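You operate a simulated robot arm through the tools that you are given. There is no shell and no other tool. Be economical: measure what you need, move in short steps, check, and stop when the job is done.

You are at the controls of a simulated two-armed robot. One attempt, no reset.

JOB
Fetch the green-band medium vial from the worktop of the store rack and stand it on the middle shelf of the corner unit. Then put the red-band large vial on the middle shelf of the store rack. Then take the black-band medium vial and leave it on the top of the check bench. Then put the pink-band medium vial on the worktop of the store rack away on the ledge of tray one. Then put the nozzle from the worktop of the store rack on the middle shelf of the store rack. Then shut the samples drawer. Then fetch the teal brush and set it on top of the white pack of wipes on the top of the cream cabinet. Then put the yellow bar on the top of the cream cabinet. Then take the steel block marked m on the top of the cream cabinet and put it away on the top of the setting bench. Then open the door under the grey handle, take the jug with a blue handle from the shelf behind the door under the grey handle and put it on the top of the cream cabinet and shut the handle again. Keep to this order. Set down upright: green-band medium vial, red-band large vial, yellow bar, jug with a blue handle.

The check looks at the end state, three seconds after you hand in, the way a careful person would. Anything else that was tipped, shoved, dropped, spilled or broken makes it a failure.

ROBOT AND FRAMES
Two 7-joint arms with two-finger grippers on one trunk, on a base that drives. Base frame: it is fixed to the floor where the robot stands at the start and does not move with it; the origin is under the middle of the robot, x ahead of it, y to its left, z up. Readings come in mm, rad, newtons and seconds.
The left shoulder is at the start at [50, 191, 1092], the right one opposite. With the tool pointing down near the work surface each hand reaches from about 100 to 600 mm from the robot's upright axis, wherever it stands, measured 20 degrees to its own side. Places, roughly: black-band medium vial (3x3x7 cm) [700, 900, 500]; door under the grey handle [-7700, 3200, 400]; green-band medium vial (3x3x7 cm) [700, 0, 900]; jug with a blue handle [-7750, 3250, 500]; ledge of tray one (14x60 cm) [-3280, 2400, 980]; middle shelf of the corner unit [800, -800, 900]; middle shelf of the store rack [800, 900, 500]; nozzle (3x3x7 cm) [500, 1500, 900]; pack of wipes [-7750, 2500, 1000]; pink-band medium vial (3x3x7 cm) [700, 1100, 900]; red-band large vial (4x4x8 cm) [600, 800, 900]; samples drawer [-500, -1100, 700]; steel block marked M [-8000, 3500, 1000]; teal brush (10x5x7 cm) [-7400, 4600, 900]; top of the check bench [-1200, -1600, 900]; top of the cream cabinet [-7900, 2900, 900]; top of the setting bench [-5900, -1500, 900]; yellow bar (16x3x6 cm) [-7000, 4600, 900]. Payload 2.69 kg a hand.
The tool frame of a hand sits at the grasp point between the pads (the TCP): z along the fingers, y along the line on which they close. The tips reach 20 mm beyond it. Largest opening 100 mm; the body of the gripper starts 63 mm behind the TCP.
Orientation is that of the tool frame in the base frame, as a unit quaternion [w, x, y, z]. With the fingers straight down and closing along the base's y, the tool's x points along the base's -x, its y along +y and its z along -z.

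CONTROLS
- The arms move only by the tool play_rows. It takes "left_rows", "right_rows" or both (then of equal length, played together; a hand with none holds still); each is a list of rows, each a list of 7 numbers: the shift along the tool's x, y, z in mm, then the turn, a rotation vector about the tool's x, y, z in rad, then the finger opening in mm, from 0 to 100. In form: [[tx, ty, tz, rx, ry, rz, grip], ...]. A call has 1 to 20 rows; each row shifts and turns the commanded pose from where the row before left it, along the tool's axes as they then stand. A row lasts 0.2 s, in which the tool goes at most 50 mm and 0.15 rad; a call with a longer step from one row to the next is refused whole, and so is a gripper value outside its range. Where a pose cannot be reached the arm comes as near as it can. A force on the tool above 40 N (or 10 N above the force at the start of the call, whichever is more), or a blocked arm, ends the call early, and 0.2 s more pass. Each finger travels about 153 mm/s and halts on what it meets, pressing with about 22 N; the grip force reading is that of the motor and also rises with nothing between the fingers. The clock runs only during rows and for 0.2 s after the last one: add rows that do not move to give the fingers time. It gives the time, the measured TCP pose, the force on the tool (base axes), the opening and the grip force at its end, in the units of the frame above (readings bear some noise), with the torque about the TCP (base axes, N m) and any sound that the robot's microphone picked up, and new pictures: "show" is both (left out), scene, wrist or none (wrist: the cameras of the hands that moved).
- Cameras (640 x 400 px; columns grow to the right, rows downward): "scene" is now at [115.9, -44.1, 1260.1]; the picture's right is [-0.51, -0.86, 0.00], its down [-0.50, 0.30, -0.81] and it looks along [0.70, -0.41, -0.59] (base axes); focal length 214 px, centre (320, 200). "left" rides on the left gripper at [70, 19, -99] in its tool frame; the picture's right is [-0.26, 0.97, 0.00], its down [-0.75, -0.20, -0.63] and it looks along [-0.61, -0.16, 0.78] (tool axes); focal length 230 px, centre (320, 200). "right" rides on the right gripper at [70, -19, -99] in its tool frame; the picture's right is [0.26, 0.97, 0.00], its down [-0.75, 0.20, -0.63] and it looks along [-0.61, 0.16, 0.78] (tool axes); focal length 230 px, centre (320, 200). There is no depth. A picture from a camera that has moved, and an enlarged one, comes with that camera's place and axes in the base frame and with its lens.
- slide_trunk(by): slides the trunk up (or, below 0, down) by that many mm; the arms and the scene camera ride with it, the base frame stays. It gives what a move gives, with no picture.
- drive_base(legs): drives the robot by 1 to 6 legs, each [ahead, left, turn to the left] in mm, mm and rad, along the robot's own axes; the way and the turn of a leg run together, so that a leg with both is an arc; at most 1500 mm and 3.142 rad a leg. The arms and the cameras ride along, it lands a little off, and it stops where it bumps. It gives what a move gives, and a new picture of the scene camera.
- pan_tilt(pan, tilt): turns the head with the scene camera to pan (to the left, within 1.396 rad either way) and tilt (down, from -0.506 to 1.204), counted from straight ahead of the robot. It gives what a move gives, and a new picture of the scene camera.
- zoom(camera, box): a new picture of the part [left, top, right, bottom] of that camera's present view, enlarged. The clock stands still meanwhile.
- job_done(): hands the job in; it is judged then, once.

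Go step by step. Nothing tells you exact positions but the pictures and the camera data: compare them with the known pose of the tool, close in by small moves and look again before you grip or let go. The budget is 535 turns and 360 pictures, counting those below and the enlarged ones. Unless the task says otherwise, let go and move clear before handing in.

The tools are called as a command line: name --argument value ..., lists and objects as JSON in quotes. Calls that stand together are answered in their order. play_rows: Moves the arms, as the interface text tells. Its arguments: {"type":"object","properties":{"left_rows":{"type":"array","items":{"type":"array","items":{"type":"number"}}},"right_rows":{"type":"array","items":{"type":"array","items":{"type":"number"}}},"show":{"type":"string","enum":["both","scene","wrist","none"]}},"required":[]} The other tools are called the same way: slide_trunk (by) slides the trunk up or down; drive_base (legs) drives the base; pan_tilt (pan, tilt) turns the head that bears the scene camera; zoom (camera, box) takes an enlarged picture of a part of a camera's view; job_done () hands the job in.

At the start:

```text
clock: 0.0
left_tool_pos: [373.9, 46.3, 1158.1]
left_tool_rot: [-0.001, 0.0, 1.0, 0.0]
left_ft_force: [-0.2, 0.4, -0.3]
left_ft_torque: [-0.03, -0.01, 0.02]
left_gripper_width: 99.9
left_grip_force: 0.0
right_tool_pos: [409.2, -310.7, 1128.9]
right_tool_rot: [0.001, 0.0, 1.0, 0.0]
right_ft_force: [-0.4, -0.6, -0.2]
right_ft_torque: [0.0, 0.01, 0.02]
right_gripper_width: 99.6
right_grip_force: 0.0
trunk travel left (down, up): [-150.0, 173.0]
robot x, y, heading: [4.0, 0.4, 0.001]
head pan, tilt: [-0.536, 0.627]
```

scene: 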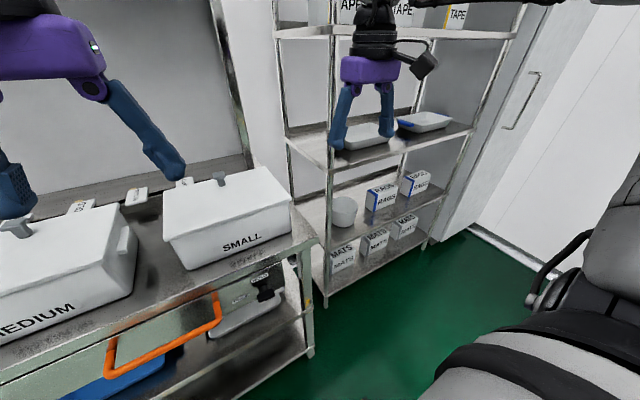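
right: 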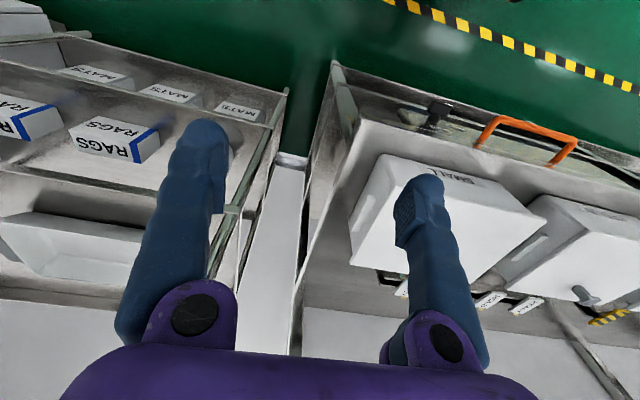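
left: 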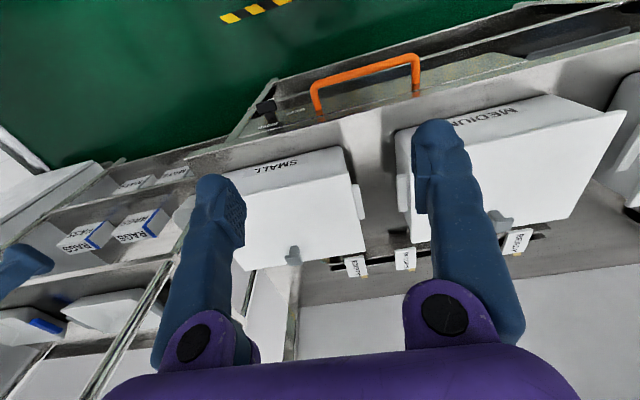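

I see the store rack worktop ahead with lidded boxes (MEDIUM, SMALL) and the corner unit to the right. I'll look around first to find the items.

pan_tilt --pan 0.0 --tilt 0.6

pan_tilt --pan 0.9 --tilt 0.6

```text
clock: 1.0
left_tool_pos: [373.7, 43.5, 1157.9]
left_tool_rot: [-0.001, 0.0, 1.0, 0.0]
left_ft_force: [-0.1, -0.5, -0.2]
left_ft_torque: [0.01, 0.04, 0.0]
left_gripper_width: 100.0
left_grip_force: 0.1
right_tool_pos: [408.7, -309.8, 1129.7]
right_tool_rot: [0.0, 0.001, 1.0, 0.0]
right_ft_force: [-0.5, 0.0, -0.7]
right_ft_torque: [0.0, 0.01, -0.02]
right_gripper_width: 100.0
right_grip_force: 0.1
trunk travel left (down, up): [-150.0, 173.0]
robot x, y, heading: [2.1, -1.0, -0.001]
head pan, tilt: [0.0, 0.6]
camera scene: at [129.0, 0.5, 1262.4], right [0.0, -1.0, 0.0], down [-0.56, 0.0, -0.83], along [0.83, 0.0, -0.56], focal length 214 px, centre (320, 200)
```

scene: 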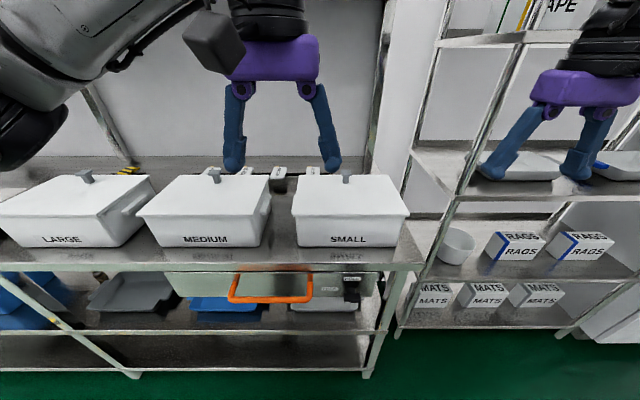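

```text
clock: 2.2
left_tool_pos: [374.4, 44.4, 1158.4]
left_tool_rot: [0.0, 0.001, 1.0, 0.0]
left_ft_force: [-0.4, 0.2, 0.2]
left_ft_torque: [0.01, -0.02, -0.03]
left_gripper_width: 100.0
left_grip_force: 0.0
right_tool_pos: [409.6, -310.7, 1129.4]
right_tool_rot: [0.0, 0.0, 1.0, 0.0]
right_ft_force: [0.5, 0.5, 0.0]
right_ft_torque: [-0.02, 0.04, -0.02]
right_gripper_width: 99.9
right_grip_force: 0.1
trunk travel left (down, up): [-150.0, 173.0]
robot x, y, heading: [1.4, 0.1, 0.002]
head pan, tilt: [0.901, 0.6]
camera scene: at [95.6, 69.8, 1262.4], right [0.78, -0.62, 0.0], down [-0.35, -0.44, -0.83], along [0.51, 0.65, -0.56], focal length 214 px, centre (320, 200)
```

scene: 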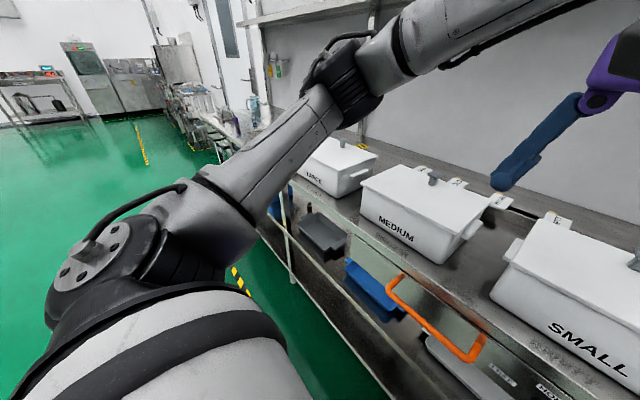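

I see LARGE, MEDIUM and SMALL lidded boxes and tags behind them. I'll zoom in on what is behind them.

pan_tilt --pan 0.0 --tilt 0.6

zoom --camera "scene" --box '[180, 140, 420, 290]'

zoom --camera "left" --box '[200, 130, 640, 400]'

```text
clock: 3.4
left_tool_pos: [374.2, 44.9, 1157.9]
left_tool_rot: [0.0, -0.001, 1.0, 0.0]
left_ft_force: [0.4, -0.3, -0.3]
left_ft_torque: [0.0, -0.02, 0.01]
left_gripper_width: 100.1
left_grip_force: 0.0
right_tool_pos: [410.4, -309.6, 1129.2]
right_tool_rot: [0.0, 0.001, 1.0, 0.0]
right_ft_force: [0.2, -0.6, 1.2]
right_ft_torque: [0.0, 0.02, 0.0]
right_gripper_width: 99.9
right_grip_force: 0.1
trunk travel left (down, up): [-150.0, 173.0]
robot x, y, heading: [1.4, 1.4, 0.0]
head pan, tilt: [0.0, 0.6]
camera scene: at [129.0, 0.7, 1262.4], right [0.0, -1.0, 0.0], down [-0.56, 0.0, -0.83], along [0.83, 0.0, -0.56], focal length 214 px, centre (320, 200)
```

scene: 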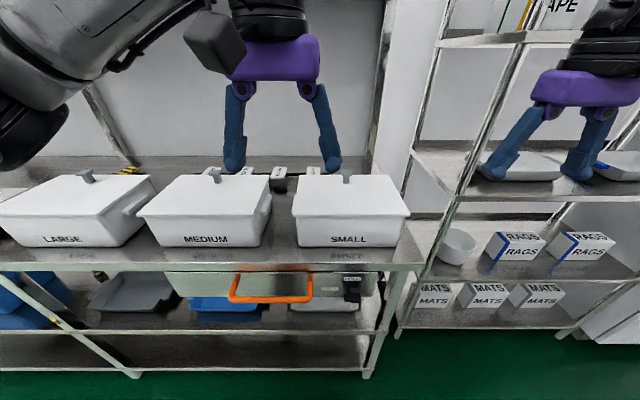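

```text
2.67 times, centred on (300, 215) of scene
camera zoom: at [129.0, 0.7, 1262.4], right [0.0, -1.0, 0.0], down [-0.56, 0.0, -0.83], along [0.83, 0.0, -0.56], focal length 572 px, centre (373, 160)
```

zoom: 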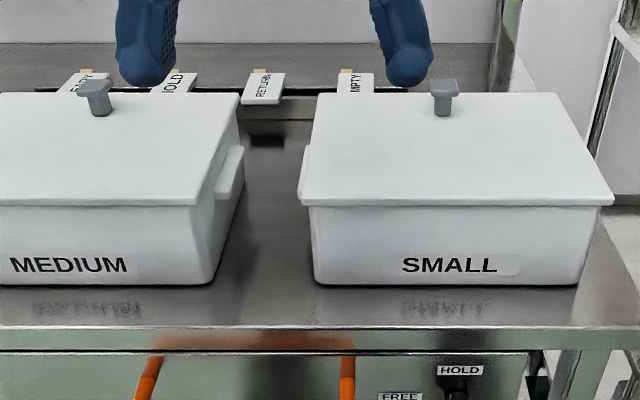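

```text
1.45 times, centred on (420, 265) of left
camera zoom: at [304.0, 62.9, 1257.1], right [0.26, 0.97, 0.0], down [0.75, -0.2, 0.63], along [0.61, -0.16, -0.78], focal length 335 px, centre (174, 106)
```

zoom: 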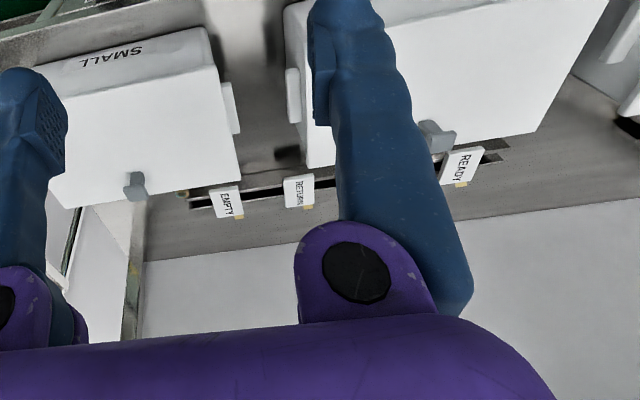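

Tags stand in a slot behind the boxes; something small may hide there. I raise the trunk to look over the boxes.

slide_trunk --by 170

play_rows --left_rows '[[-40, 0, 0, 0, 0, 0, 100], [-40, 0, 0, 0, 0, 0, 100], [-40, 0, 0, 0, 0, 0, 100], [-40, 0, 0, 0, 0, 0, 100]]' --show "both"

```text
clock: 5.3
left_tool_pos: [373.4, 45.3, 1326.4]
left_tool_rot: [0.0, 0.0, 1.0, 0.0]
left_ft_force: [0.4, 0.1, -1.4]
left_ft_torque: [0.0, 0.01, 0.0]
left_gripper_width: 100.0
left_grip_force: 0.1
right_tool_pos: [408.7, -310.5, 1299.1]
right_tool_rot: [0.0, 0.0, 1.0, 0.0]
right_ft_force: [0.4, 0.7, -0.6]
right_ft_torque: [-0.04, 0.0, -0.01]
right_gripper_width: 100.0
right_grip_force: 0.0
trunk travel left (down, up): [-320.0, 3.0]
robot x, y, heading: [0.4, 0.0, -0.001]
head pan, tilt: [0.0, 0.6]
```

```text
clock: 6.3
left_tool_pos: [534.4, 44.3, 1328.3]
left_tool_rot: [0.001, 0.0, 1.0, 0.001]
left_ft_force: [0.1, 0.3, 0.9]
left_ft_torque: [0.07, 0.01, 0.0]
left_gripper_width: 100.2
left_grip_force: 0.0
right_tool_pos: [410.8, -310.7, 1298.2]
right_tool_rot: [0.001, 0.0, 1.0, 0.0]
right_ft_force: [-0.6, 0.0, 0.2]
right_ft_torque: [0.03, 0.02, -0.01]
right_gripper_width: 100.0
right_grip_force: 0.1
trunk travel left (down, up): [-320.0, 3.0]
robot x, y, heading: [-2.3, -0.1, -0.001]
head pan, tilt: [0.0, 0.6]
camera scene: at [129.8, -0.2, 1432.3], right [0.0, -1.0, 0.0], down [-0.57, 0.0, -0.82], along [0.82, 0.0, -0.57], focal length 214 px, centre (320, 200)
camera left: at [465.4, 62.0, 1427.1], right [0.26, 0.97, 0.0], down [0.75, -0.2, 0.63], along [0.61, -0.16, -0.78], focal length 230 px, centre (320, 200)
```

scene: 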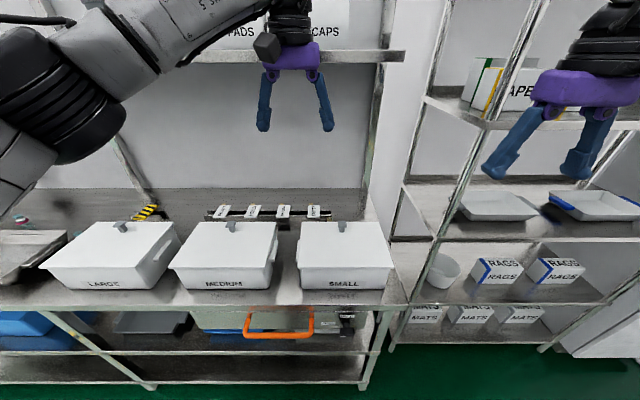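
left: 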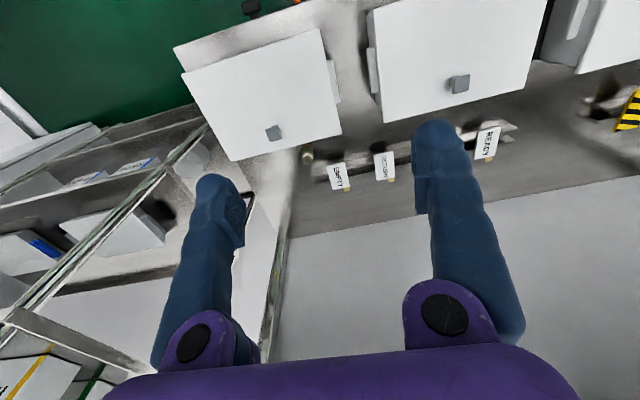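

Something small stands near the EMPTY tag, and there are coloured bits farther left on the worktop. Zooming on both.

zoom --camera "left" --box '[260, 110, 420, 210]'

zoom --camera "scene" --box '[0, 170, 190, 290]'

zoom --camera "scene" --box '[190, 190, 350, 290]'

```text
4.00 times, centred on (340, 160) of left
camera zoom: at [465.4, 62.0, 1427.1], right [0.26, 0.97, 0.0], down [0.75, -0.2, 0.63], along [0.61, -0.16, -0.78], focal length 920 px, centre (240, 360)
```

zoom: 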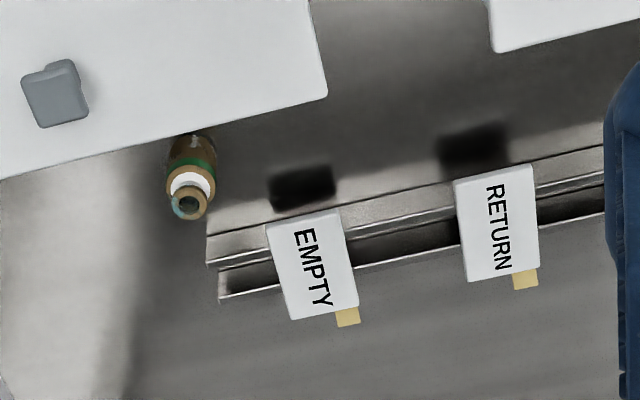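

```text
3.33 times, centred on (95, 230) of scene
camera zoom: at [129.8, -0.2, 1432.3], right [0.0, -1.0, 0.0], down [-0.57, 0.0, -0.82], along [0.82, 0.0, -0.57], focal length 715 px, centre (1070, 100)
```

zoom: 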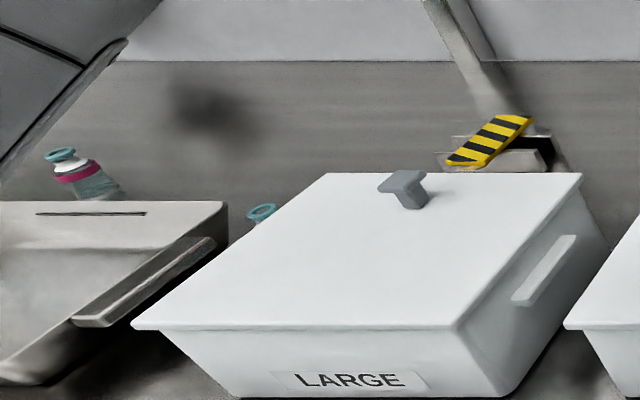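

```text
4.00 times, centred on (270, 240) of scene
camera zoom: at [129.8, -0.2, 1432.3], right [0.0, -1.0, 0.0], down [-0.57, 0.0, -0.82], along [0.82, 0.0, -0.57], focal length 858 px, centre (520, 40)
```

zoom: 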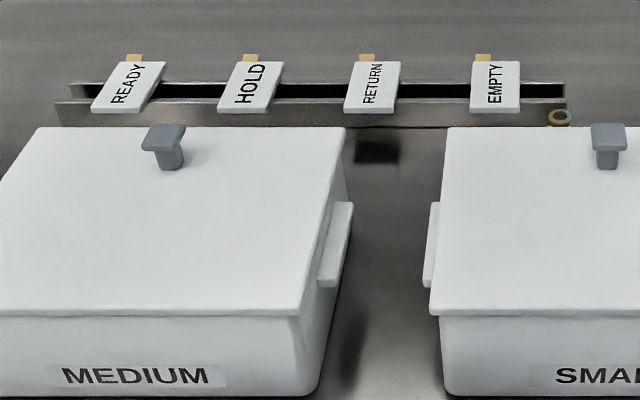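

The green vial stands behind the SMALL box at about [726, -37, 933 top]; the pink and maybe red vials are behind the LARGE box. I move the robot left and ahead so the right hand can reach it.

slide_trunk --by -100

drive_base --legs '[[0, 150, 0], [100, 0, 0]]'

```text
clock: 7.6
left_tool_pos: [533.1, 44.8, 1228.9]
left_tool_rot: [0.0, 0.0, 1.0, 0.0]
left_ft_force: [0.7, 0.0, 0.6]
left_ft_torque: [0.03, 0.03, 0.03]
left_gripper_width: 100.1
left_grip_force: 0.0
right_tool_pos: [408.3, -310.5, 1199.9]
right_tool_rot: [0.0, 0.0, 1.0, 0.0]
right_ft_force: [0.5, 0.1, 0.5]
right_ft_torque: [0.01, -0.02, 0.01]
right_gripper_width: 100.0
right_grip_force: 0.0
trunk travel left (down, up): [-220.0, 103.0]
robot x, y, heading: [0.7, -0.6, -0.004]
head pan, tilt: [0.0, 0.6]
```

```text
clock: 10.3
left_tool_pos: [632.2, 195.9, 1228.4]
left_tool_rot: [0.0, 0.001, 1.0, 0.0]
left_ft_force: [1.0, 0.1, 0.2]
left_ft_torque: [-0.01, 0.02, 0.01]
left_gripper_width: 100.1
left_grip_force: 0.0
right_tool_pos: [509.8, -160.6, 1198.7]
right_tool_rot: [0.0, -0.001, 1.0, 0.0]
right_ft_force: [0.3, -0.7, -0.3]
right_ft_torque: [0.03, 0.02, 0.03]
right_gripper_width: 100.0
right_grip_force: 0.0
trunk travel left (down, up): [-220.0, 103.0]
robot x, y, heading: [99.5, 153.7, 0.001]
head pan, tilt: [0.0, 0.6]
camera scene: at [227.8, 150.8, 1332.4], right [0.0, -1.0, 0.0], down [-0.57, 0.0, -0.82], along [0.82, 0.0, -0.57], focal length 214 px, centre (320, 200)
```

scene: 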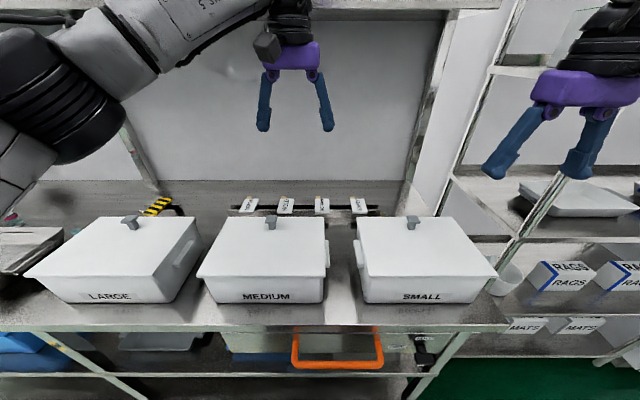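

The base moved cleanly. Now I move the right hand over the vial and look.

play_rows --right_rows '[[-40, 24, 10, 0, 0, 0, 100], [-40, 24, 20, 0, 0, 0, 100], [-40, 25, 20, 0, 0, 0, 80], [-40, 25, 30, 0, 0, 0, 60], [-40, 25, 30, 0, 0, 0, 60], [-16, 0, 30, 0, 0, 0, 60]]' --show "both"

```text
refused: row 2 steps farther than a row can; nothing moved
```

play_rows --right_rows '[[-36, 20, 10, 0, 0, 0, 100], [-36, 20, 20, 0, 0, 0, 100], [-36, 20, 20, 0, 0, 0, 80], [-36, 20, 20, 0, 0, 0, 60], [-36, 22, 20, 0, 0, 0, 60], [-36, 22, 20, 0, 0, 0, 60], [0, 0, 30, 0, 0, 0, 60]]' --show "both"

```text
clock: 11.9
left_tool_pos: [632.7, 195.3, 1229.1]
left_tool_rot: [0.0, 0.001, 1.0, 0.0]
left_ft_force: [-0.4, -0.5, 0.0]
left_ft_torque: [0.0, -0.02, 0.0]
left_gripper_width: 100.0
left_grip_force: 0.0
right_tool_pos: [667.4, -78.3, 1052.1]
right_tool_rot: [0.0, 0.0, 1.0, 0.001]
right_ft_force: [-0.3, 0.1, 0.7]
right_ft_torque: [-0.02, 0.02, 0.0]
right_gripper_width: 60.0
right_grip_force: 0.3
right hand out of reach, approached as far as the arm can: row 5, 6
trunk travel left (down, up): [-220.0, 103.0]
robot x, y, heading: [98.3, 150.0, -0.001]
head pan, tilt: [0.0, 0.6]
camera scene: at [227.3, 150.7, 1332.4], right [0.0, -1.0, 0.0], down [-0.57, 0.0, -0.83], along [0.83, 0.0, -0.57], focal length 214 px, centre (320, 200)
camera right: at [597.4, -98.2, 1152.6], right [-0.26, 0.97, 0.0], down [0.75, 0.2, 0.63], along [0.61, 0.16, -0.78], focal length 230 px, centre (320, 200)
```

scene: 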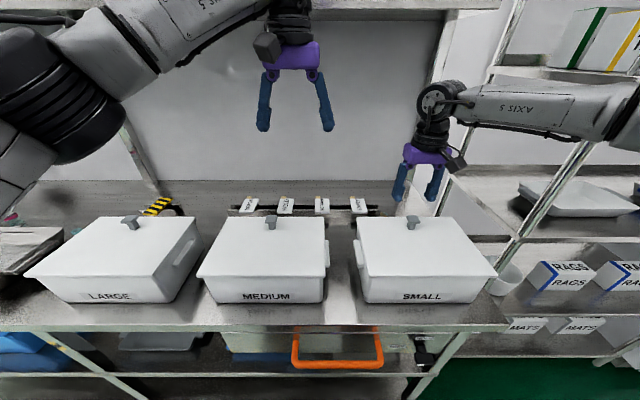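
right: 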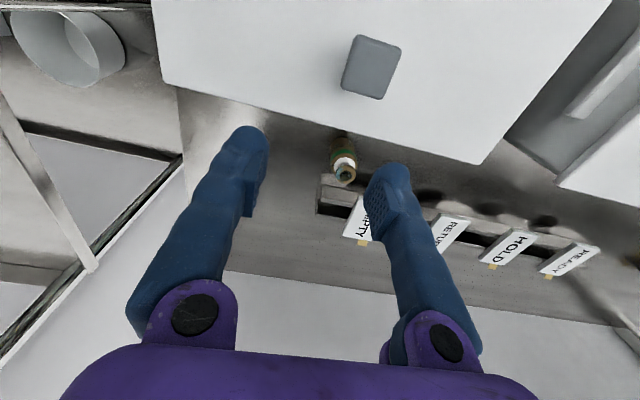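

The reach falls about 60 mm short. I pull the left hand back, then drive ahead 80 mm.

play_rows --left_rows '[[40, 0, 0, 0, 0, 0, 100], [40, 0, 0, 0, 0, 0, 100], [40, 0, 0, 0, 0, 0, 100], [40, 0, 0, 0, 0, 0, 100], [40, 0, 0, 0, 0, 0, 100]]' --show "none"

drive_base --legs '[[80, 0, 0]]'

```text
clock: 13.1
left_tool_pos: [431.1, 194.8, 1228.9]
left_tool_rot: [0.0, -0.001, 1.0, 0.0]
left_ft_force: [0.9, 0.7, -0.1]
left_ft_torque: [-0.02, 0.01, -0.02]
left_gripper_width: 100.3
left_grip_force: 0.1
right_tool_pos: [668.4, -78.8, 1053.6]
right_tool_rot: [0.001, -0.001, 1.0, 0.001]
right_ft_force: [-0.5, 0.0, -0.1]
right_ft_torque: [0.03, -0.04, 0.01]
right_gripper_width: 60.3
right_grip_force: 0.2
trunk travel left (down, up): [-220.0, 103.0]
robot x, y, heading: [100.8, 146.7, -0.0]
head pan, tilt: [0.0, 0.6]
```

```text
clock: 14.0
left_tool_pos: [450.6, 195.2, 1227.7]
left_tool_rot: [0.0, -0.001, 1.0, 0.001]
left_ft_force: [-0.4, -1.1, 0.3]
left_ft_torque: [-0.01, 0.0, -0.03]
left_gripper_width: 99.6
left_grip_force: 0.0
right_tool_pos: [683.8, -77.9, 1053.3]
right_tool_rot: [0.0, 0.0, 1.0, -0.001]
right_ft_force: [-0.5, -0.2, 0.0]
right_ft_torque: [0.01, -0.02, 0.01]
right_gripper_width: 60.0
right_grip_force: 0.1
trunk travel left (down, up): [-220.0, 103.0]
robot x, y, heading: [117.8, 152.5, 0.008]
head pan, tilt: [0.0, 0.6]
stopped in leg 1: the robot was blocked; the commanded pose is now the measured one
camera scene: at [244.5, 150.7, 1332.4], right [0.0, -1.0, 0.0], down [-0.56, 0.0, -0.83], along [0.83, 0.0, -0.56], focal length 214 px, centre (320, 200)
```

scene: 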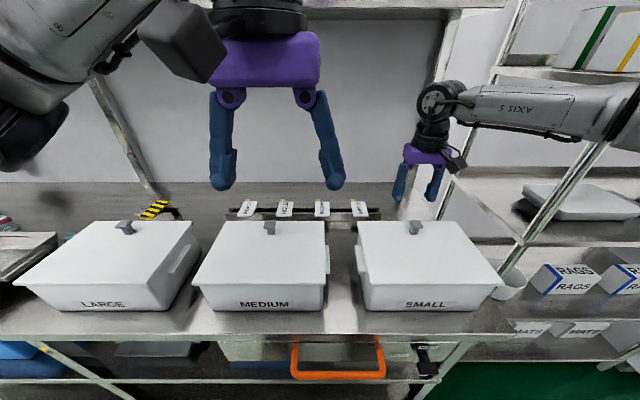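

The base bumped the rack front, so I'll back off a touch. I'll flip the right hand 180° so its camera faces away from the boxes, and tilt slightly to gain reach.

drive_base --legs '[[-8, 0, -0.008]]'

play_rows --right_rows '[[0, 0, 0, 0, 0, 0.15, 60], [0, 0, 0, 0, 0, 0.15, 60], [0, 0, 0, 0, 0, 0.15, 60], [0, 0, 0, 0, 0, 0.15, 60], [0, 0, 0, 0, 0, 0.15, 60], [0, 0, 0, 0, 0, 0.15, 60], [0, 0, 0, 0, 0, 0.15, 60], [0, 0, 0, 0, 0, 0.15, 60], [0, 0, 0, 0, 0, 0.15, 60], [0, 0, 0, 0, 0, 0.15, 60], [0, 0, 0, 0, 0, 0.15, 60], [0, 0, 0, 0, 0, 0.15, 60], [0, 0, 0, 0, 0, 0.15, 60], [0, 0, 0, 0, 0, 0.15, 60], [0, 0, 0, 0, 0, 0.15, 60], [0, 0, 0, 0, 0, 0.15, 60], [0, 0, 0, 0, 0, 0.15, 60], [0, 0, 0, 0, 0, 0.15, 60], [0, 0, 0, 0, 0, 0.15, 60], [0, 0, 0, 0, 0, 0.15, 60]]' --show "wrist"

```text
clock: 14.8
left_tool_pos: [443.4, 192.7, 1228.0]
left_tool_rot: [-0.001, 0.003, 1.0, 0.0]
left_ft_force: [0.4, 0.9, 1.1]
left_ft_torque: [-0.01, -0.01, -0.04]
left_gripper_width: 100.1
left_grip_force: 0.0
right_tool_pos: [674.1, -84.1, 1052.9]
right_tool_rot: [0.0, 0.003, 1.0, 0.0]
right_ft_force: [-0.3, -0.5, 0.3]
right_ft_torque: [0.03, 0.03, 0.01]
right_gripper_width: 60.1
right_grip_force: 0.1
trunk travel left (down, up): [-220.0, 103.0]
robot x, y, heading: [106.5, 149.6, -0.001]
head pan, tilt: [0.0, 0.6]
camera scene: at [237.2, 149.8, 1332.4], right [-0.01, -1.0, 0.0], down [-0.57, 0.0, -0.82], along [0.82, -0.01, -0.57], focal length 214 px, centre (320, 200)
```

scene: 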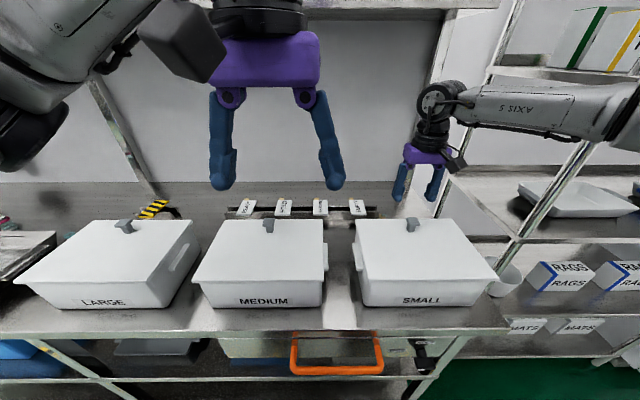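

```text
clock: 19.0
left_tool_pos: [442.6, 192.4, 1227.6]
left_tool_rot: [-0.001, 0.002, 1.0, 0.0]
left_ft_force: [-0.2, -1.4, -0.2]
left_ft_torque: [-0.01, 0.03, 0.0]
left_gripper_width: 100.0
left_grip_force: 0.0
right_tool_pos: [675.6, -83.7, 1052.9]
right_tool_rot: [0.0, 0.998, 0.066, 0.0]
right_ft_force: [-0.4, 0.3, 0.2]
right_ft_torque: [-0.01, 0.02, 0.0]
right_gripper_width: 60.1
right_grip_force: 0.2
trunk travel left (down, up): [-220.0, 103.0]
robot x, y, heading: [103.5, 149.2, -0.008]
head pan, tilt: [0.0, 0.6]
camera right: at [741.7, -56.2, 1152.2], right [0.38, -0.92, 0.0], down [-0.72, -0.3, 0.63], along [-0.58, -0.24, -0.78], focal length 230 px, centre (320, 200)
```

right: 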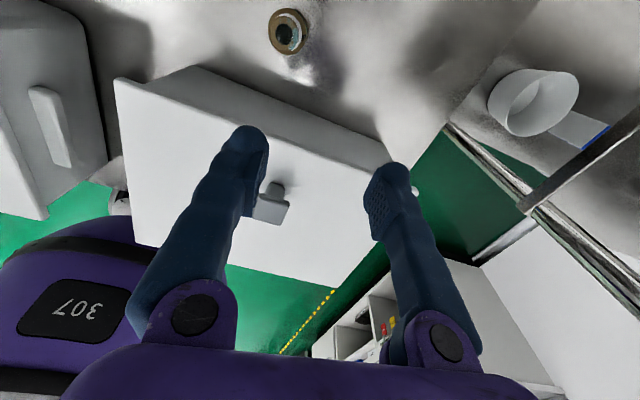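

The flip worked and the vial is at about (725, -36). Next: finish the turn, tilt 0.2 rad and move over the vial.

play_rows --right_rows '[[0, 0, 0, 0, 0, 0.14, 60], [0, 0, 0, 0, 0.1, 0, 60], [0, 0, 0, 0, 0.1, 0, 60], [20, -20, 0, 0, 0, 0, 60], [30, -28, 0, 0, 0, 0, 60]]' --show "none"

slide_trunk --by -50

zoom --camera "right" --box '[0, 0, 640, 400]'

```text
clock: 20.2
left_tool_pos: [442.2, 192.5, 1226.8]
left_tool_rot: [-0.001, 0.003, 1.0, 0.0]
left_ft_force: [0.0, 1.1, -0.1]
left_ft_torque: [-0.03, 0.01, -0.03]
left_gripper_width: 100.2
left_grip_force: 0.1
right_tool_pos: [696.9, -61.4, 1063.1]
right_tool_rot: [0.0, 0.995, -0.002, 0.1]
right_ft_force: [-1.1, 0.0, 0.5]
right_ft_torque: [0.01, -0.01, -0.02]
right_gripper_width: 60.1
right_grip_force: 0.0
right hand out of reach, approached as far as the arm can: row 5
trunk travel left (down, up): [-220.0, 103.0]
robot x, y, heading: [110.0, 150.3, -0.002]
head pan, tilt: [0.0, 0.6]
```

```text
clock: 21.1
left_tool_pos: [442.1, 191.8, 1176.8]
left_tool_rot: [-0.001, 0.003, 1.0, 0.0]
left_ft_force: [0.2, -0.7, 0.4]
left_ft_torque: [0.01, -0.01, 0.0]
left_gripper_width: 100.0
left_grip_force: 0.1
right_tool_pos: [697.9, -60.7, 1013.0]
right_tool_rot: [-0.001, 0.995, -0.002, 0.1]
right_ft_force: [-0.9, 0.2, -0.5]
right_ft_torque: [-0.04, -0.01, 0.0]
right_gripper_width: 60.1
right_grip_force: 0.1
trunk travel left (down, up): [-170.0, 153.0]
robot x, y, heading: [108.5, 151.1, -0.012]
head pan, tilt: [0.0, 0.6]
```

```text
1.00 times, centred on (320, 200) of right (not enlarged: the box is as wide or as high as the picture)
camera zoom: at [745.7, -43.0, 1124.0], right [0.25, -0.97, 0.05], down [-0.86, -0.2, 0.47], along [-0.44, -0.16, -0.88], focal length 230 px, centre (320, 200)
```

zoom: 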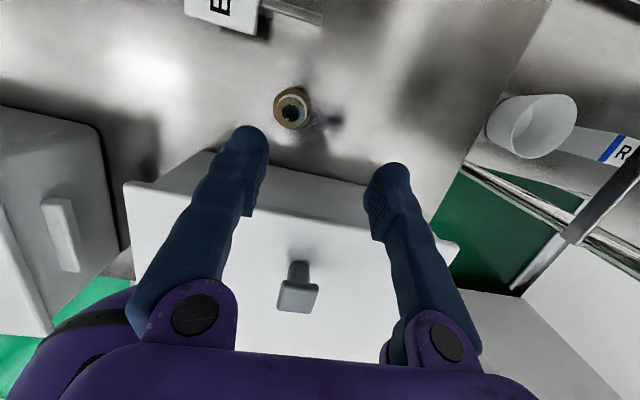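

Vial confirmed at about (723, -36.5). I centre in y and lower partway along the tool axis.

play_rows --right_rows '[[0, -24, 0, 0, 0, 0, 50], [0, 0, 30, 0, 0, 0, 50], [2, 0, 30, 0, 0, 0, 50]]' --show "wrist"

```text
clock: 21.9
left_tool_pos: [442.2, 191.3, 1177.2]
left_tool_rot: [-0.001, 0.003, 1.0, -0.001]
left_ft_force: [0.6, -0.1, 0.1]
left_ft_torque: [-0.02, -0.03, 0.02]
left_gripper_width: 99.8
left_grip_force: 0.0
right_tool_pos: [689.6, -59.4, 957.1]
right_tool_rot: [-0.002, 0.995, -0.002, 0.1]
right_ft_force: [-0.3, -0.3, 0.2]
right_ft_torque: [0.0, -0.03, -0.02]
right_gripper_width: 49.9
right_grip_force: 0.1
right hand out of reach, approached as far as the arm can: row 1, 2, 3
trunk travel left (down, up): [-170.0, 153.0]
robot x, y, heading: [106.8, 148.9, -0.005]
head pan, tilt: [0.0, 0.6]
camera right: at [737.0, -41.7, 1068.3], right [0.25, -0.97, 0.05], down [-0.86, -0.2, 0.47], along [-0.44, -0.16, -0.88], focal length 230 px, centre (320, 200)
```

right: 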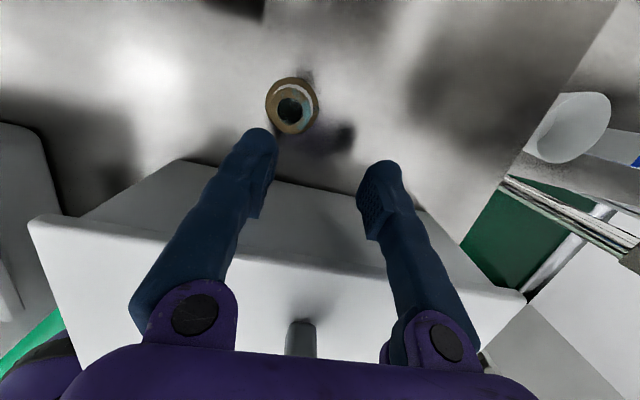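

Still short of reach by ~25 mm. I'll raise the hand, move it right, then turn the robot left 0.35 rad so its right shoulder comes nearer.

play_rows --right_rows '[[8, 0, -40, 0, 0, 0, 50], [8, 0, -40, 0, 0, 0, 50], [4, 0, -20, 0, 0, 0, 50], [-15, 40, 0, 0, 0, 0, 50], [-15, 40, 0, -0.023, 0, 0.114, 50], [-15, 40, 0, -0.023, 0, 0.114, 50], [-15, 45, 0, -0.023, 0, 0.114, 50], [0, 0, 0, 0, 0, 0, 50]]' --show "wrist"

```text
clock: 23.7
left_tool_pos: [443.1, 192.4, 1177.1]
left_tool_rot: [-0.001, 0.003, 1.0, 0.0]
left_ft_force: [-0.4, -0.1, -0.8]
left_ft_torque: [0.04, 0.01, -0.01]
left_gripper_width: 100.1
left_grip_force: 0.1
right_tool_pos: [614.0, -217.2, 1047.9]
right_tool_rot: [0.017, 0.98, -0.175, 0.097]
right_ft_force: [-0.6, 0.5, -0.3]
right_ft_torque: [0.01, 0.0, 0.0]
right_gripper_width: 50.1
right_grip_force: 0.1
trunk travel left (down, up): [-170.0, 153.0]
robot x, y, heading: [107.9, 148.2, -0.008]
head pan, tilt: [0.0, 0.6]
camera right: at [665.8, -218.2, 1158.8], right [-0.1, -0.99, 0.05], down [-0.88, 0.11, 0.47], along [-0.47, 0.0, -0.88], focal length 230 px, centre (320, 200)
```

right: 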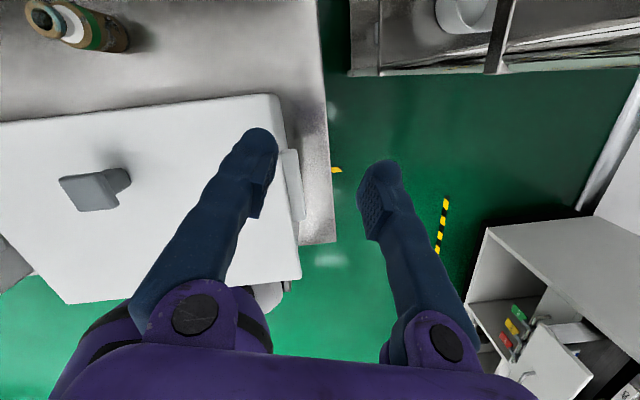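

drive_base --legs '[[-10, 0, 0], [0, 0, 0.35]]'

zoom --camera "right" --box '[0, 0, 640, 400]'

```text
clock: 25.5
left_tool_pos: [397.6, 304.6, 1177.1]
left_tool_rot: [-0.001, -0.17, 0.986, 0.0]
left_ft_force: [-0.6, 0.1, -0.1]
left_ft_torque: [0.0, -0.02, -0.01]
left_gripper_width: 100.1
left_grip_force: 0.1
right_tool_pos: [700.3, -25.1, 1047.3]
right_tool_rot: [-0.001, 0.995, -0.004, 0.1]
right_ft_force: [-0.4, 0.2, 0.4]
right_ft_torque: [0.01, -0.01, -0.01]
right_gripper_width: 49.9
right_grip_force: 0.1
trunk travel left (down, up): [-170.0, 153.0]
robot x, y, heading: [100.2, 151.4, 0.342]
head pan, tilt: [0.0, 0.6]
camera scene: at [219.8, 193.9, 1282.4], right [0.33, -0.94, 0.0], down [-0.53, -0.19, -0.83], along [0.78, 0.27, -0.56], focal length 214 px, centre (320, 200)
```

scene: 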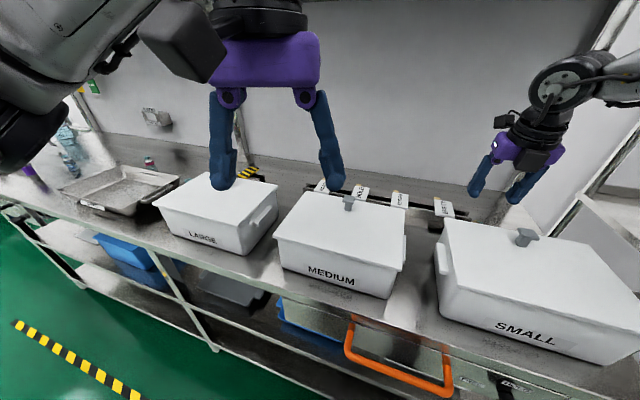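

```text
1.00 times, centred on (320, 200) of right (not enlarged: the box is as wide or as high as the picture)
camera zoom: at [747.6, -6.9, 1159.0], right [0.25, -0.97, 0.05], down [-0.86, -0.19, 0.47], along [-0.44, -0.16, -0.88], focal length 230 px, centre (320, 200)
```

zoom: 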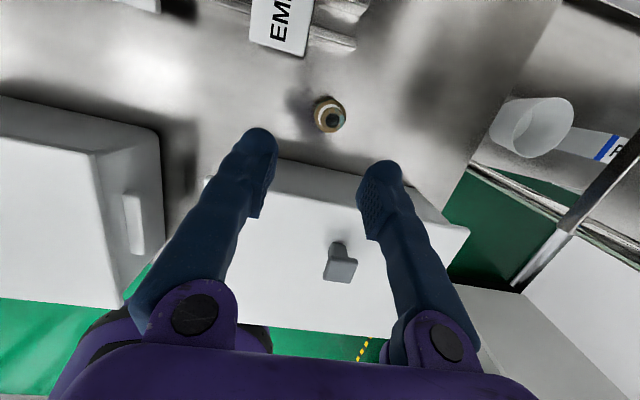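

Within reach now. Centre on the vial and descend partway.

play_rows --right_rows '[[-5, 12, 40, 0, 0, 0, 50], [-3, 0, 40, 0, 0, 0, 50], [0, 0, 0, 0, 0, 0, 50]]' --show "wrist"

```text
clock: 26.3
left_tool_pos: [398.4, 303.5, 1178.1]
left_tool_rot: [-0.001, -0.169, 0.986, -0.001]
left_ft_force: [0.9, 0.2, -0.3]
left_ft_torque: [0.0, 0.02, 0.0]
left_gripper_width: 99.8
left_grip_force: 0.0
right_tool_pos: [704.9, -37.7, 966.7]
right_tool_rot: [-0.001, 0.995, -0.004, 0.1]
right_ft_force: [0.4, -0.5, 0.6]
right_ft_torque: [-0.03, -0.02, 0.04]
right_gripper_width: 49.6
right_grip_force: 0.0
trunk travel left (down, up): [-170.0, 153.0]
robot x, y, heading: [99.1, 156.7, 0.337]
head pan, tilt: [0.0, 0.6]
camera right: at [755.0, -19.3, 1078.6], right [0.25, -0.97, 0.05], down [-0.86, -0.2, 0.47], along [-0.44, -0.16, -0.88], focal length 230 px, centre (320, 200)
```

right: 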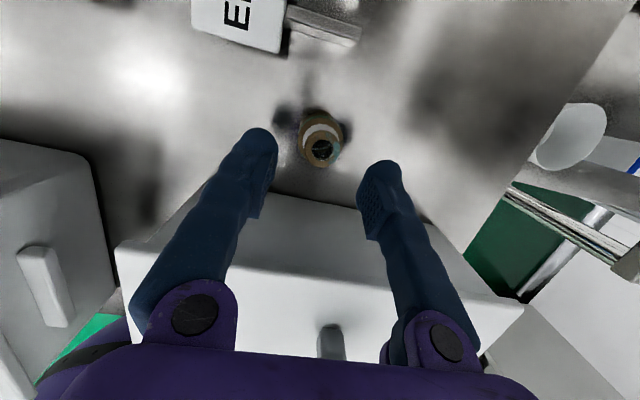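

Aligned. Descend to grip height and close.

play_rows --right_rows '[[0, 0, 33, 0, 0, 0, 50], [0, 0, 33, 0, 0, 0, 50], [0, 0, 0, 0, 0, 0, 50]]' --show "wrist"

```text
clock: 26.9
left_tool_pos: [399.4, 302.6, 1177.8]
left_tool_rot: [0.0, -0.169, 0.986, 0.0]
left_ft_force: [0.0, -0.4, -1.0]
left_ft_torque: [-0.01, 0.02, -0.02]
left_gripper_width: 100.1
left_grip_force: 0.0
right_tool_pos: [722.0, -37.4, 913.1]
right_tool_rot: [0.0, 0.995, -0.004, 0.104]
right_ft_force: [0.4, 0.0, 0.2]
right_ft_torque: [-0.01, 0.0, 0.04]
right_gripper_width: 50.0
right_grip_force: 0.1
trunk travel left (down, up): [-170.0, 153.0]
robot x, y, heading: [98.7, 149.7, 0.335]
head pan, tilt: [0.0, 0.6]
stopped in row 3 (right hand): the force on the tool passed its limit at 46 N (the readings are from after the stop); the commanded pose is now the measured one
camera right: at [769.8, -19.1, 1024.6], right [0.25, -0.97, 0.05], down [-0.87, -0.2, 0.46], along [-0.44, -0.16, -0.89], focal length 230 px, centre (320, 200)
```

right: 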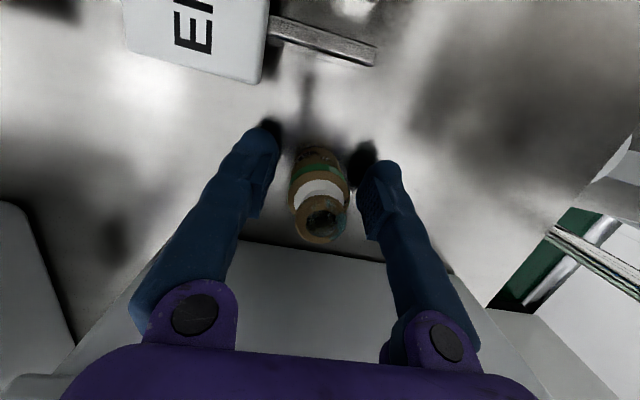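

Force stop at TCP z 913; I need to see whether the tips reached the worktop or the gripper touched the lid.

zoom --camera "right" --box '[220, 100, 420, 260]'

zoom --camera "scene" --box '[420, 100, 600, 260]'

```text
2.50 times, centred on (320, 180) of right
camera zoom: at [769.8, -19.1, 1024.6], right [0.25, -0.97, 0.05], down [-0.87, -0.2, 0.46], along [-0.44, -0.16, -0.89], focal length 575 px, centre (320, 250)
```

zoom: 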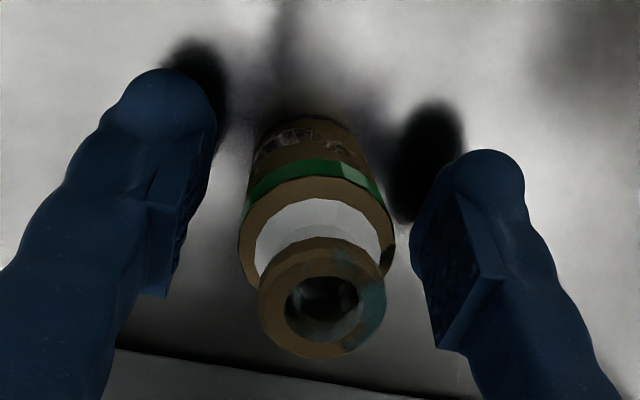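

```text
2.50 times, centred on (510, 180) of scene
camera zoom: at [220.0, 193.5, 1282.4], right [0.33, -0.94, 0.0], down [-0.53, -0.19, -0.83], along [0.78, 0.27, -0.56], focal length 536 px, centre (-155, 250)
```

zoom: 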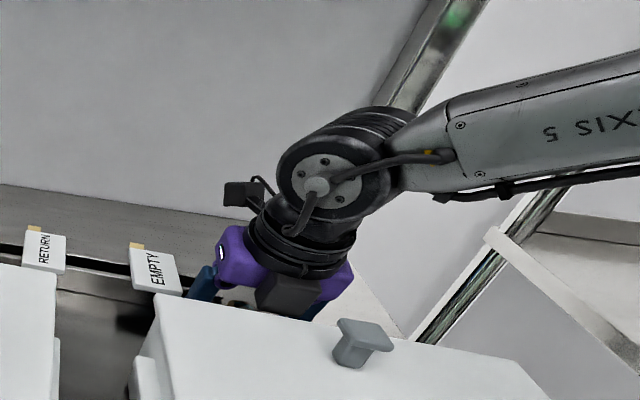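

The fingers already straddle the vial body with tips just above the worktop; the gripper back seems to have touched the lid edge. Gripping here is fine.

play_rows --right_rows '[[0, 0, 0, 0, 0, 0, 40], [0, 0, 0, 0, 0, 0, 20], [0, 0, 0, 0, 0, 0, 15], [0, 0, 0, 0, 0, 0, 15]]' --show "wrist"

```text
clock: 27.9
left_tool_pos: [400.1, 303.0, 1177.0]
left_tool_rot: [0.0, -0.169, 0.986, 0.001]
left_ft_force: [-0.4, -0.7, 0.8]
left_ft_torque: [0.0, 0.02, -0.01]
left_gripper_width: 99.8
left_grip_force: 0.2
right_tool_pos: [720.9, -37.4, 912.8]
right_tool_rot: [-0.001, 0.995, -0.004, 0.104]
right_ft_force: [-0.4, -0.3, 0.0]
right_ft_torque: [0.01, 0.02, 0.01]
right_gripper_width: 26.9
right_grip_force: 22.0
trunk travel left (down, up): [-170.0, 153.0]
robot x, y, heading: [96.8, 152.4, 0.339]
head pan, tilt: [0.0, 0.6]
camera right: at [769.9, -19.1, 1024.7], right [0.25, -0.97, 0.05], down [-0.87, -0.2, 0.46], along [-0.44, -0.16, -0.89], focal length 230 px, centre (320, 200)
```

right: 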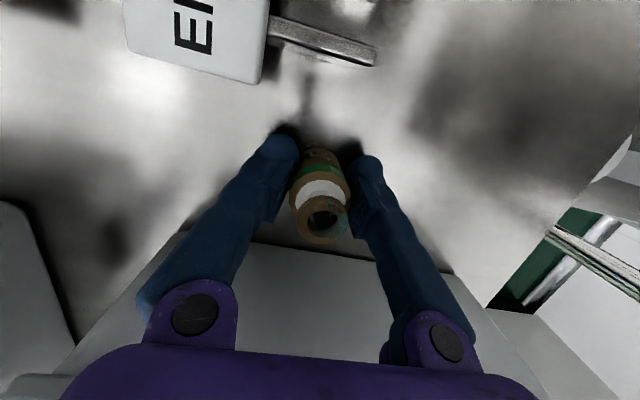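

Gripped (26.9 mm, 22 N). Lift straight up.

play_rows --right_rows '[[7, 0, -29, 0, 0, 0, 15], [8, 0, -39, 0, 0, 0, 15], [8, 0, -39, 0, 0, 0, 15], [8, 0, -39, 0, 0, 0, 15]]' --show "both"

```text
clock: 28.9
left_tool_pos: [397.8, 303.9, 1178.0]
left_tool_rot: [-0.001, -0.169, 0.986, 0.0]
left_ft_force: [0.6, 1.1, 0.5]
left_ft_torque: [-0.01, -0.01, -0.01]
left_gripper_width: 100.1
left_grip_force: 0.1
right_tool_pos: [721.9, -36.6, 1063.0]
right_tool_rot: [-0.001, 0.995, -0.003, 0.104]
right_ft_force: [-1.0, 0.1, -0.3]
right_ft_torque: [-0.02, 0.0, 0.04]
right_gripper_width: 26.9
right_grip_force: 21.5
trunk travel left (down, up): [-170.0, 153.0]
robot x, y, heading: [98.5, 149.8, 0.339]
head pan, tilt: [0.0, 0.6]
camera scene: at [219.4, 193.6, 1282.5], right [0.33, -0.94, 0.0], down [-0.53, -0.19, -0.83], along [0.78, 0.27, -0.56], focal length 214 px, centre (320, 200)
camera right: at [769.1, -19.2, 1174.5], right [0.25, -0.97, 0.05], down [-0.87, -0.2, 0.46], along [-0.43, -0.16, -0.89], focal length 230 px, centre (320, 200)
```

scene: 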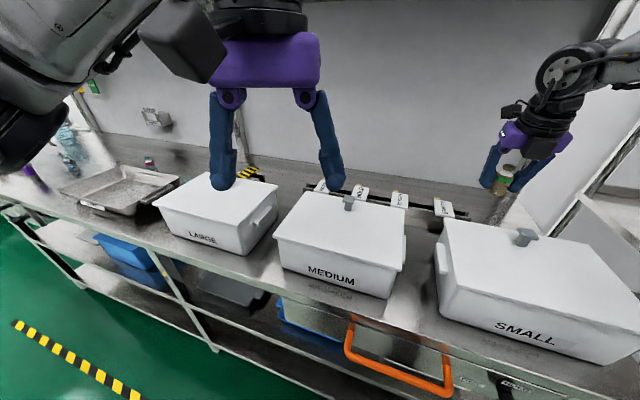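
right: 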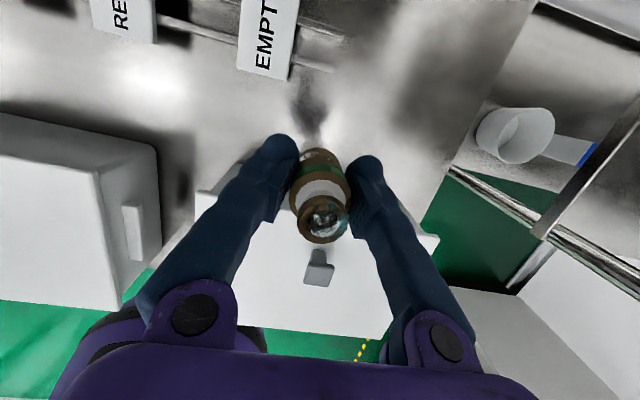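

Vial lifted cleanly. Now back away from the rack and shift right towards the corner unit, keeping this heading, then look.

drive_base --legs '[[-141, 50, 0], [-135, -387, 0]]'

pan_tilt --pan -0.8 --tilt 0.4

```text
clock: 33.9
left_tool_pos: [249.3, -107.1, 1177.1]
left_tool_rot: [0.0, -0.17, 0.985, 0.001]
left_ft_force: [-0.3, -0.1, 0.0]
left_ft_torque: [-0.01, 0.01, -0.01]
left_gripper_width: 99.9
left_grip_force: 0.0
right_tool_pos: [573.8, -445.8, 1062.1]
right_tool_rot: [-0.001, 0.994, -0.002, 0.105]
right_ft_force: [0.1, 0.4, 0.2]
right_ft_torque: [0.06, -0.02, 0.01]
right_gripper_width: 26.7
right_grip_force: 21.9
trunk travel left (down, up): [-170.0, 153.0]
robot x, y, heading: [-51.8, -260.5, 0.34]
head pan, tilt: [0.0, 0.6]
camera scene: at [71.7, -216.8, 1282.4], right [0.34, -0.94, 0.0], down [-0.53, -0.19, -0.83], along [0.78, 0.28, -0.56], focal length 214 px, centre (320, 200)
```

scene: 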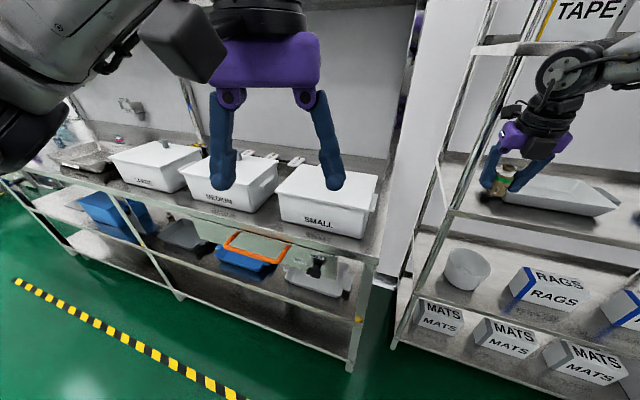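

```text
clock: 35.0
left_tool_pos: [250.4, -108.1, 1177.1]
left_tool_rot: [-0.002, -0.171, 0.985, 0.001]
left_ft_force: [0.1, 0.9, -1.1]
left_ft_torque: [0.0, 0.02, 0.0]
left_gripper_width: 100.2
left_grip_force: 0.2
right_tool_pos: [575.0, -444.5, 1062.0]
right_tool_rot: [-0.001, 0.995, -0.001, 0.104]
right_ft_force: [-0.6, -0.3, -0.5]
right_ft_torque: [-0.02, -0.03, -0.01]
right_gripper_width: 27.3
right_grip_force: 21.3
trunk travel left (down, up): [-170.0, 153.0]
robot x, y, heading: [-49.1, -260.9, 0.34]
head pan, tilt: [-0.799, 0.4]
camera scene: at [71.7, -287.1, 1300.6], right [-0.44, -0.9, 0.0], down [-0.35, 0.17, -0.92], along [0.83, -0.41, -0.39], focal length 214 px, centre (320, 200)
```

scene: 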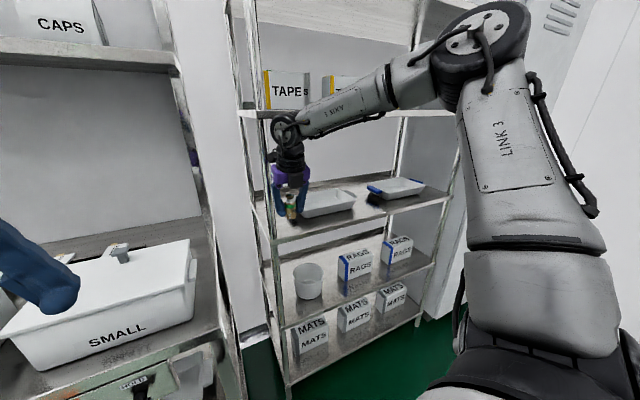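

Clear view: left end of the middle shelf has free space before the white tray. I lower the trunk so the vial enters just above the shelf, then move right and in.

slide_trunk --by -95

drive_base --legs '[[-28, -80, 0], [57, -20, 0]]'

zoom --camera "right" --box '[0, 0, 640, 400]'

```text
clock: 36.3
left_tool_pos: [250.3, -106.0, 1082.0]
left_tool_rot: [-0.001, -0.17, 0.985, 0.0]
left_ft_force: [-0.2, 0.4, -0.3]
left_ft_torque: [-0.01, -0.03, 0.01]
left_gripper_width: 99.9
left_grip_force: 0.1
right_tool_pos: [575.2, -444.4, 967.6]
right_tool_rot: [0.0, 0.995, -0.001, 0.105]
right_ft_force: [-0.2, -0.2, -0.3]
right_ft_torque: [0.02, 0.01, 0.0]
right_gripper_width: 27.5
right_grip_force: 22.0
trunk travel left (down, up): [-75.0, 248.0]
robot x, y, heading: [-54.0, -260.1, 0.342]
head pan, tilt: [-0.799, 0.4]
```

```text
clock: 38.2
left_tool_pos: [312.1, -191.9, 1081.2]
left_tool_rot: [-0.002, -0.171, 0.985, 0.0]
left_ft_force: [-0.4, -0.3, 0.2]
left_ft_torque: [0.04, -0.01, -0.01]
left_gripper_width: 100.1
left_grip_force: 0.0
right_tool_pos: [635.4, -531.1, 966.1]
right_tool_rot: [-0.001, 0.995, -0.002, 0.103]
right_ft_force: [0.4, -0.1, -0.5]
right_ft_torque: [0.0, 0.0, 0.02]
right_gripper_width: 27.3
right_grip_force: 21.7
trunk travel left (down, up): [-75.0, 248.0]
robot x, y, heading: [7.6, -345.9, 0.342]
head pan, tilt: [-0.799, 0.4]
camera scene: at [133.0, -371.7, 1205.5], right [-0.44, -0.9, 0.0], down [-0.35, 0.17, -0.92], along [0.83, -0.41, -0.39], focal length 214 px, centre (320, 200)
```

scene: 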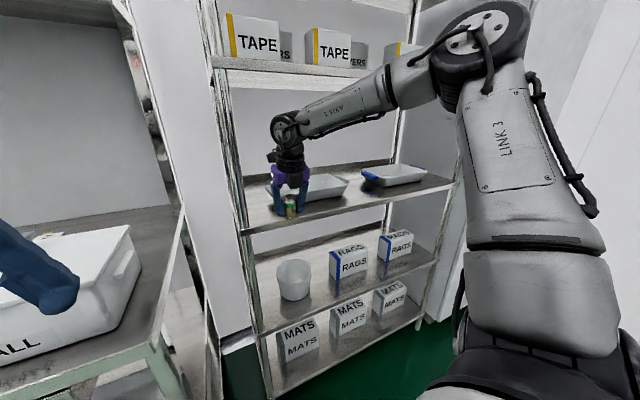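

```text
1.00 times, centred on (320, 200) of right (not enlarged: the box is as wide or as high as the picture)
camera zoom: at [683.4, -512.2, 1078.2], right [0.25, -0.97, 0.05], down [-0.87, -0.2, 0.46], along [-0.44, -0.16, -0.89], focal length 230 px, centre (320, 200)
```

zoom: 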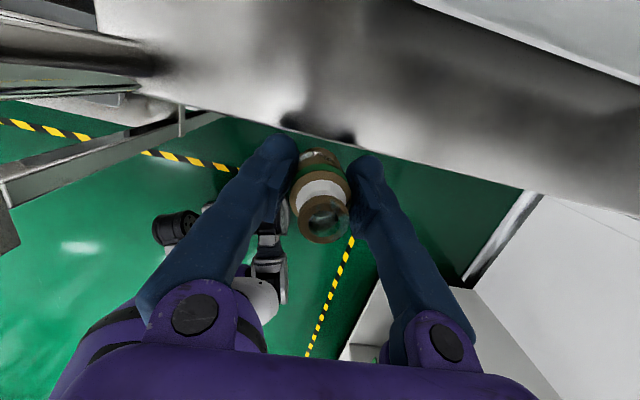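

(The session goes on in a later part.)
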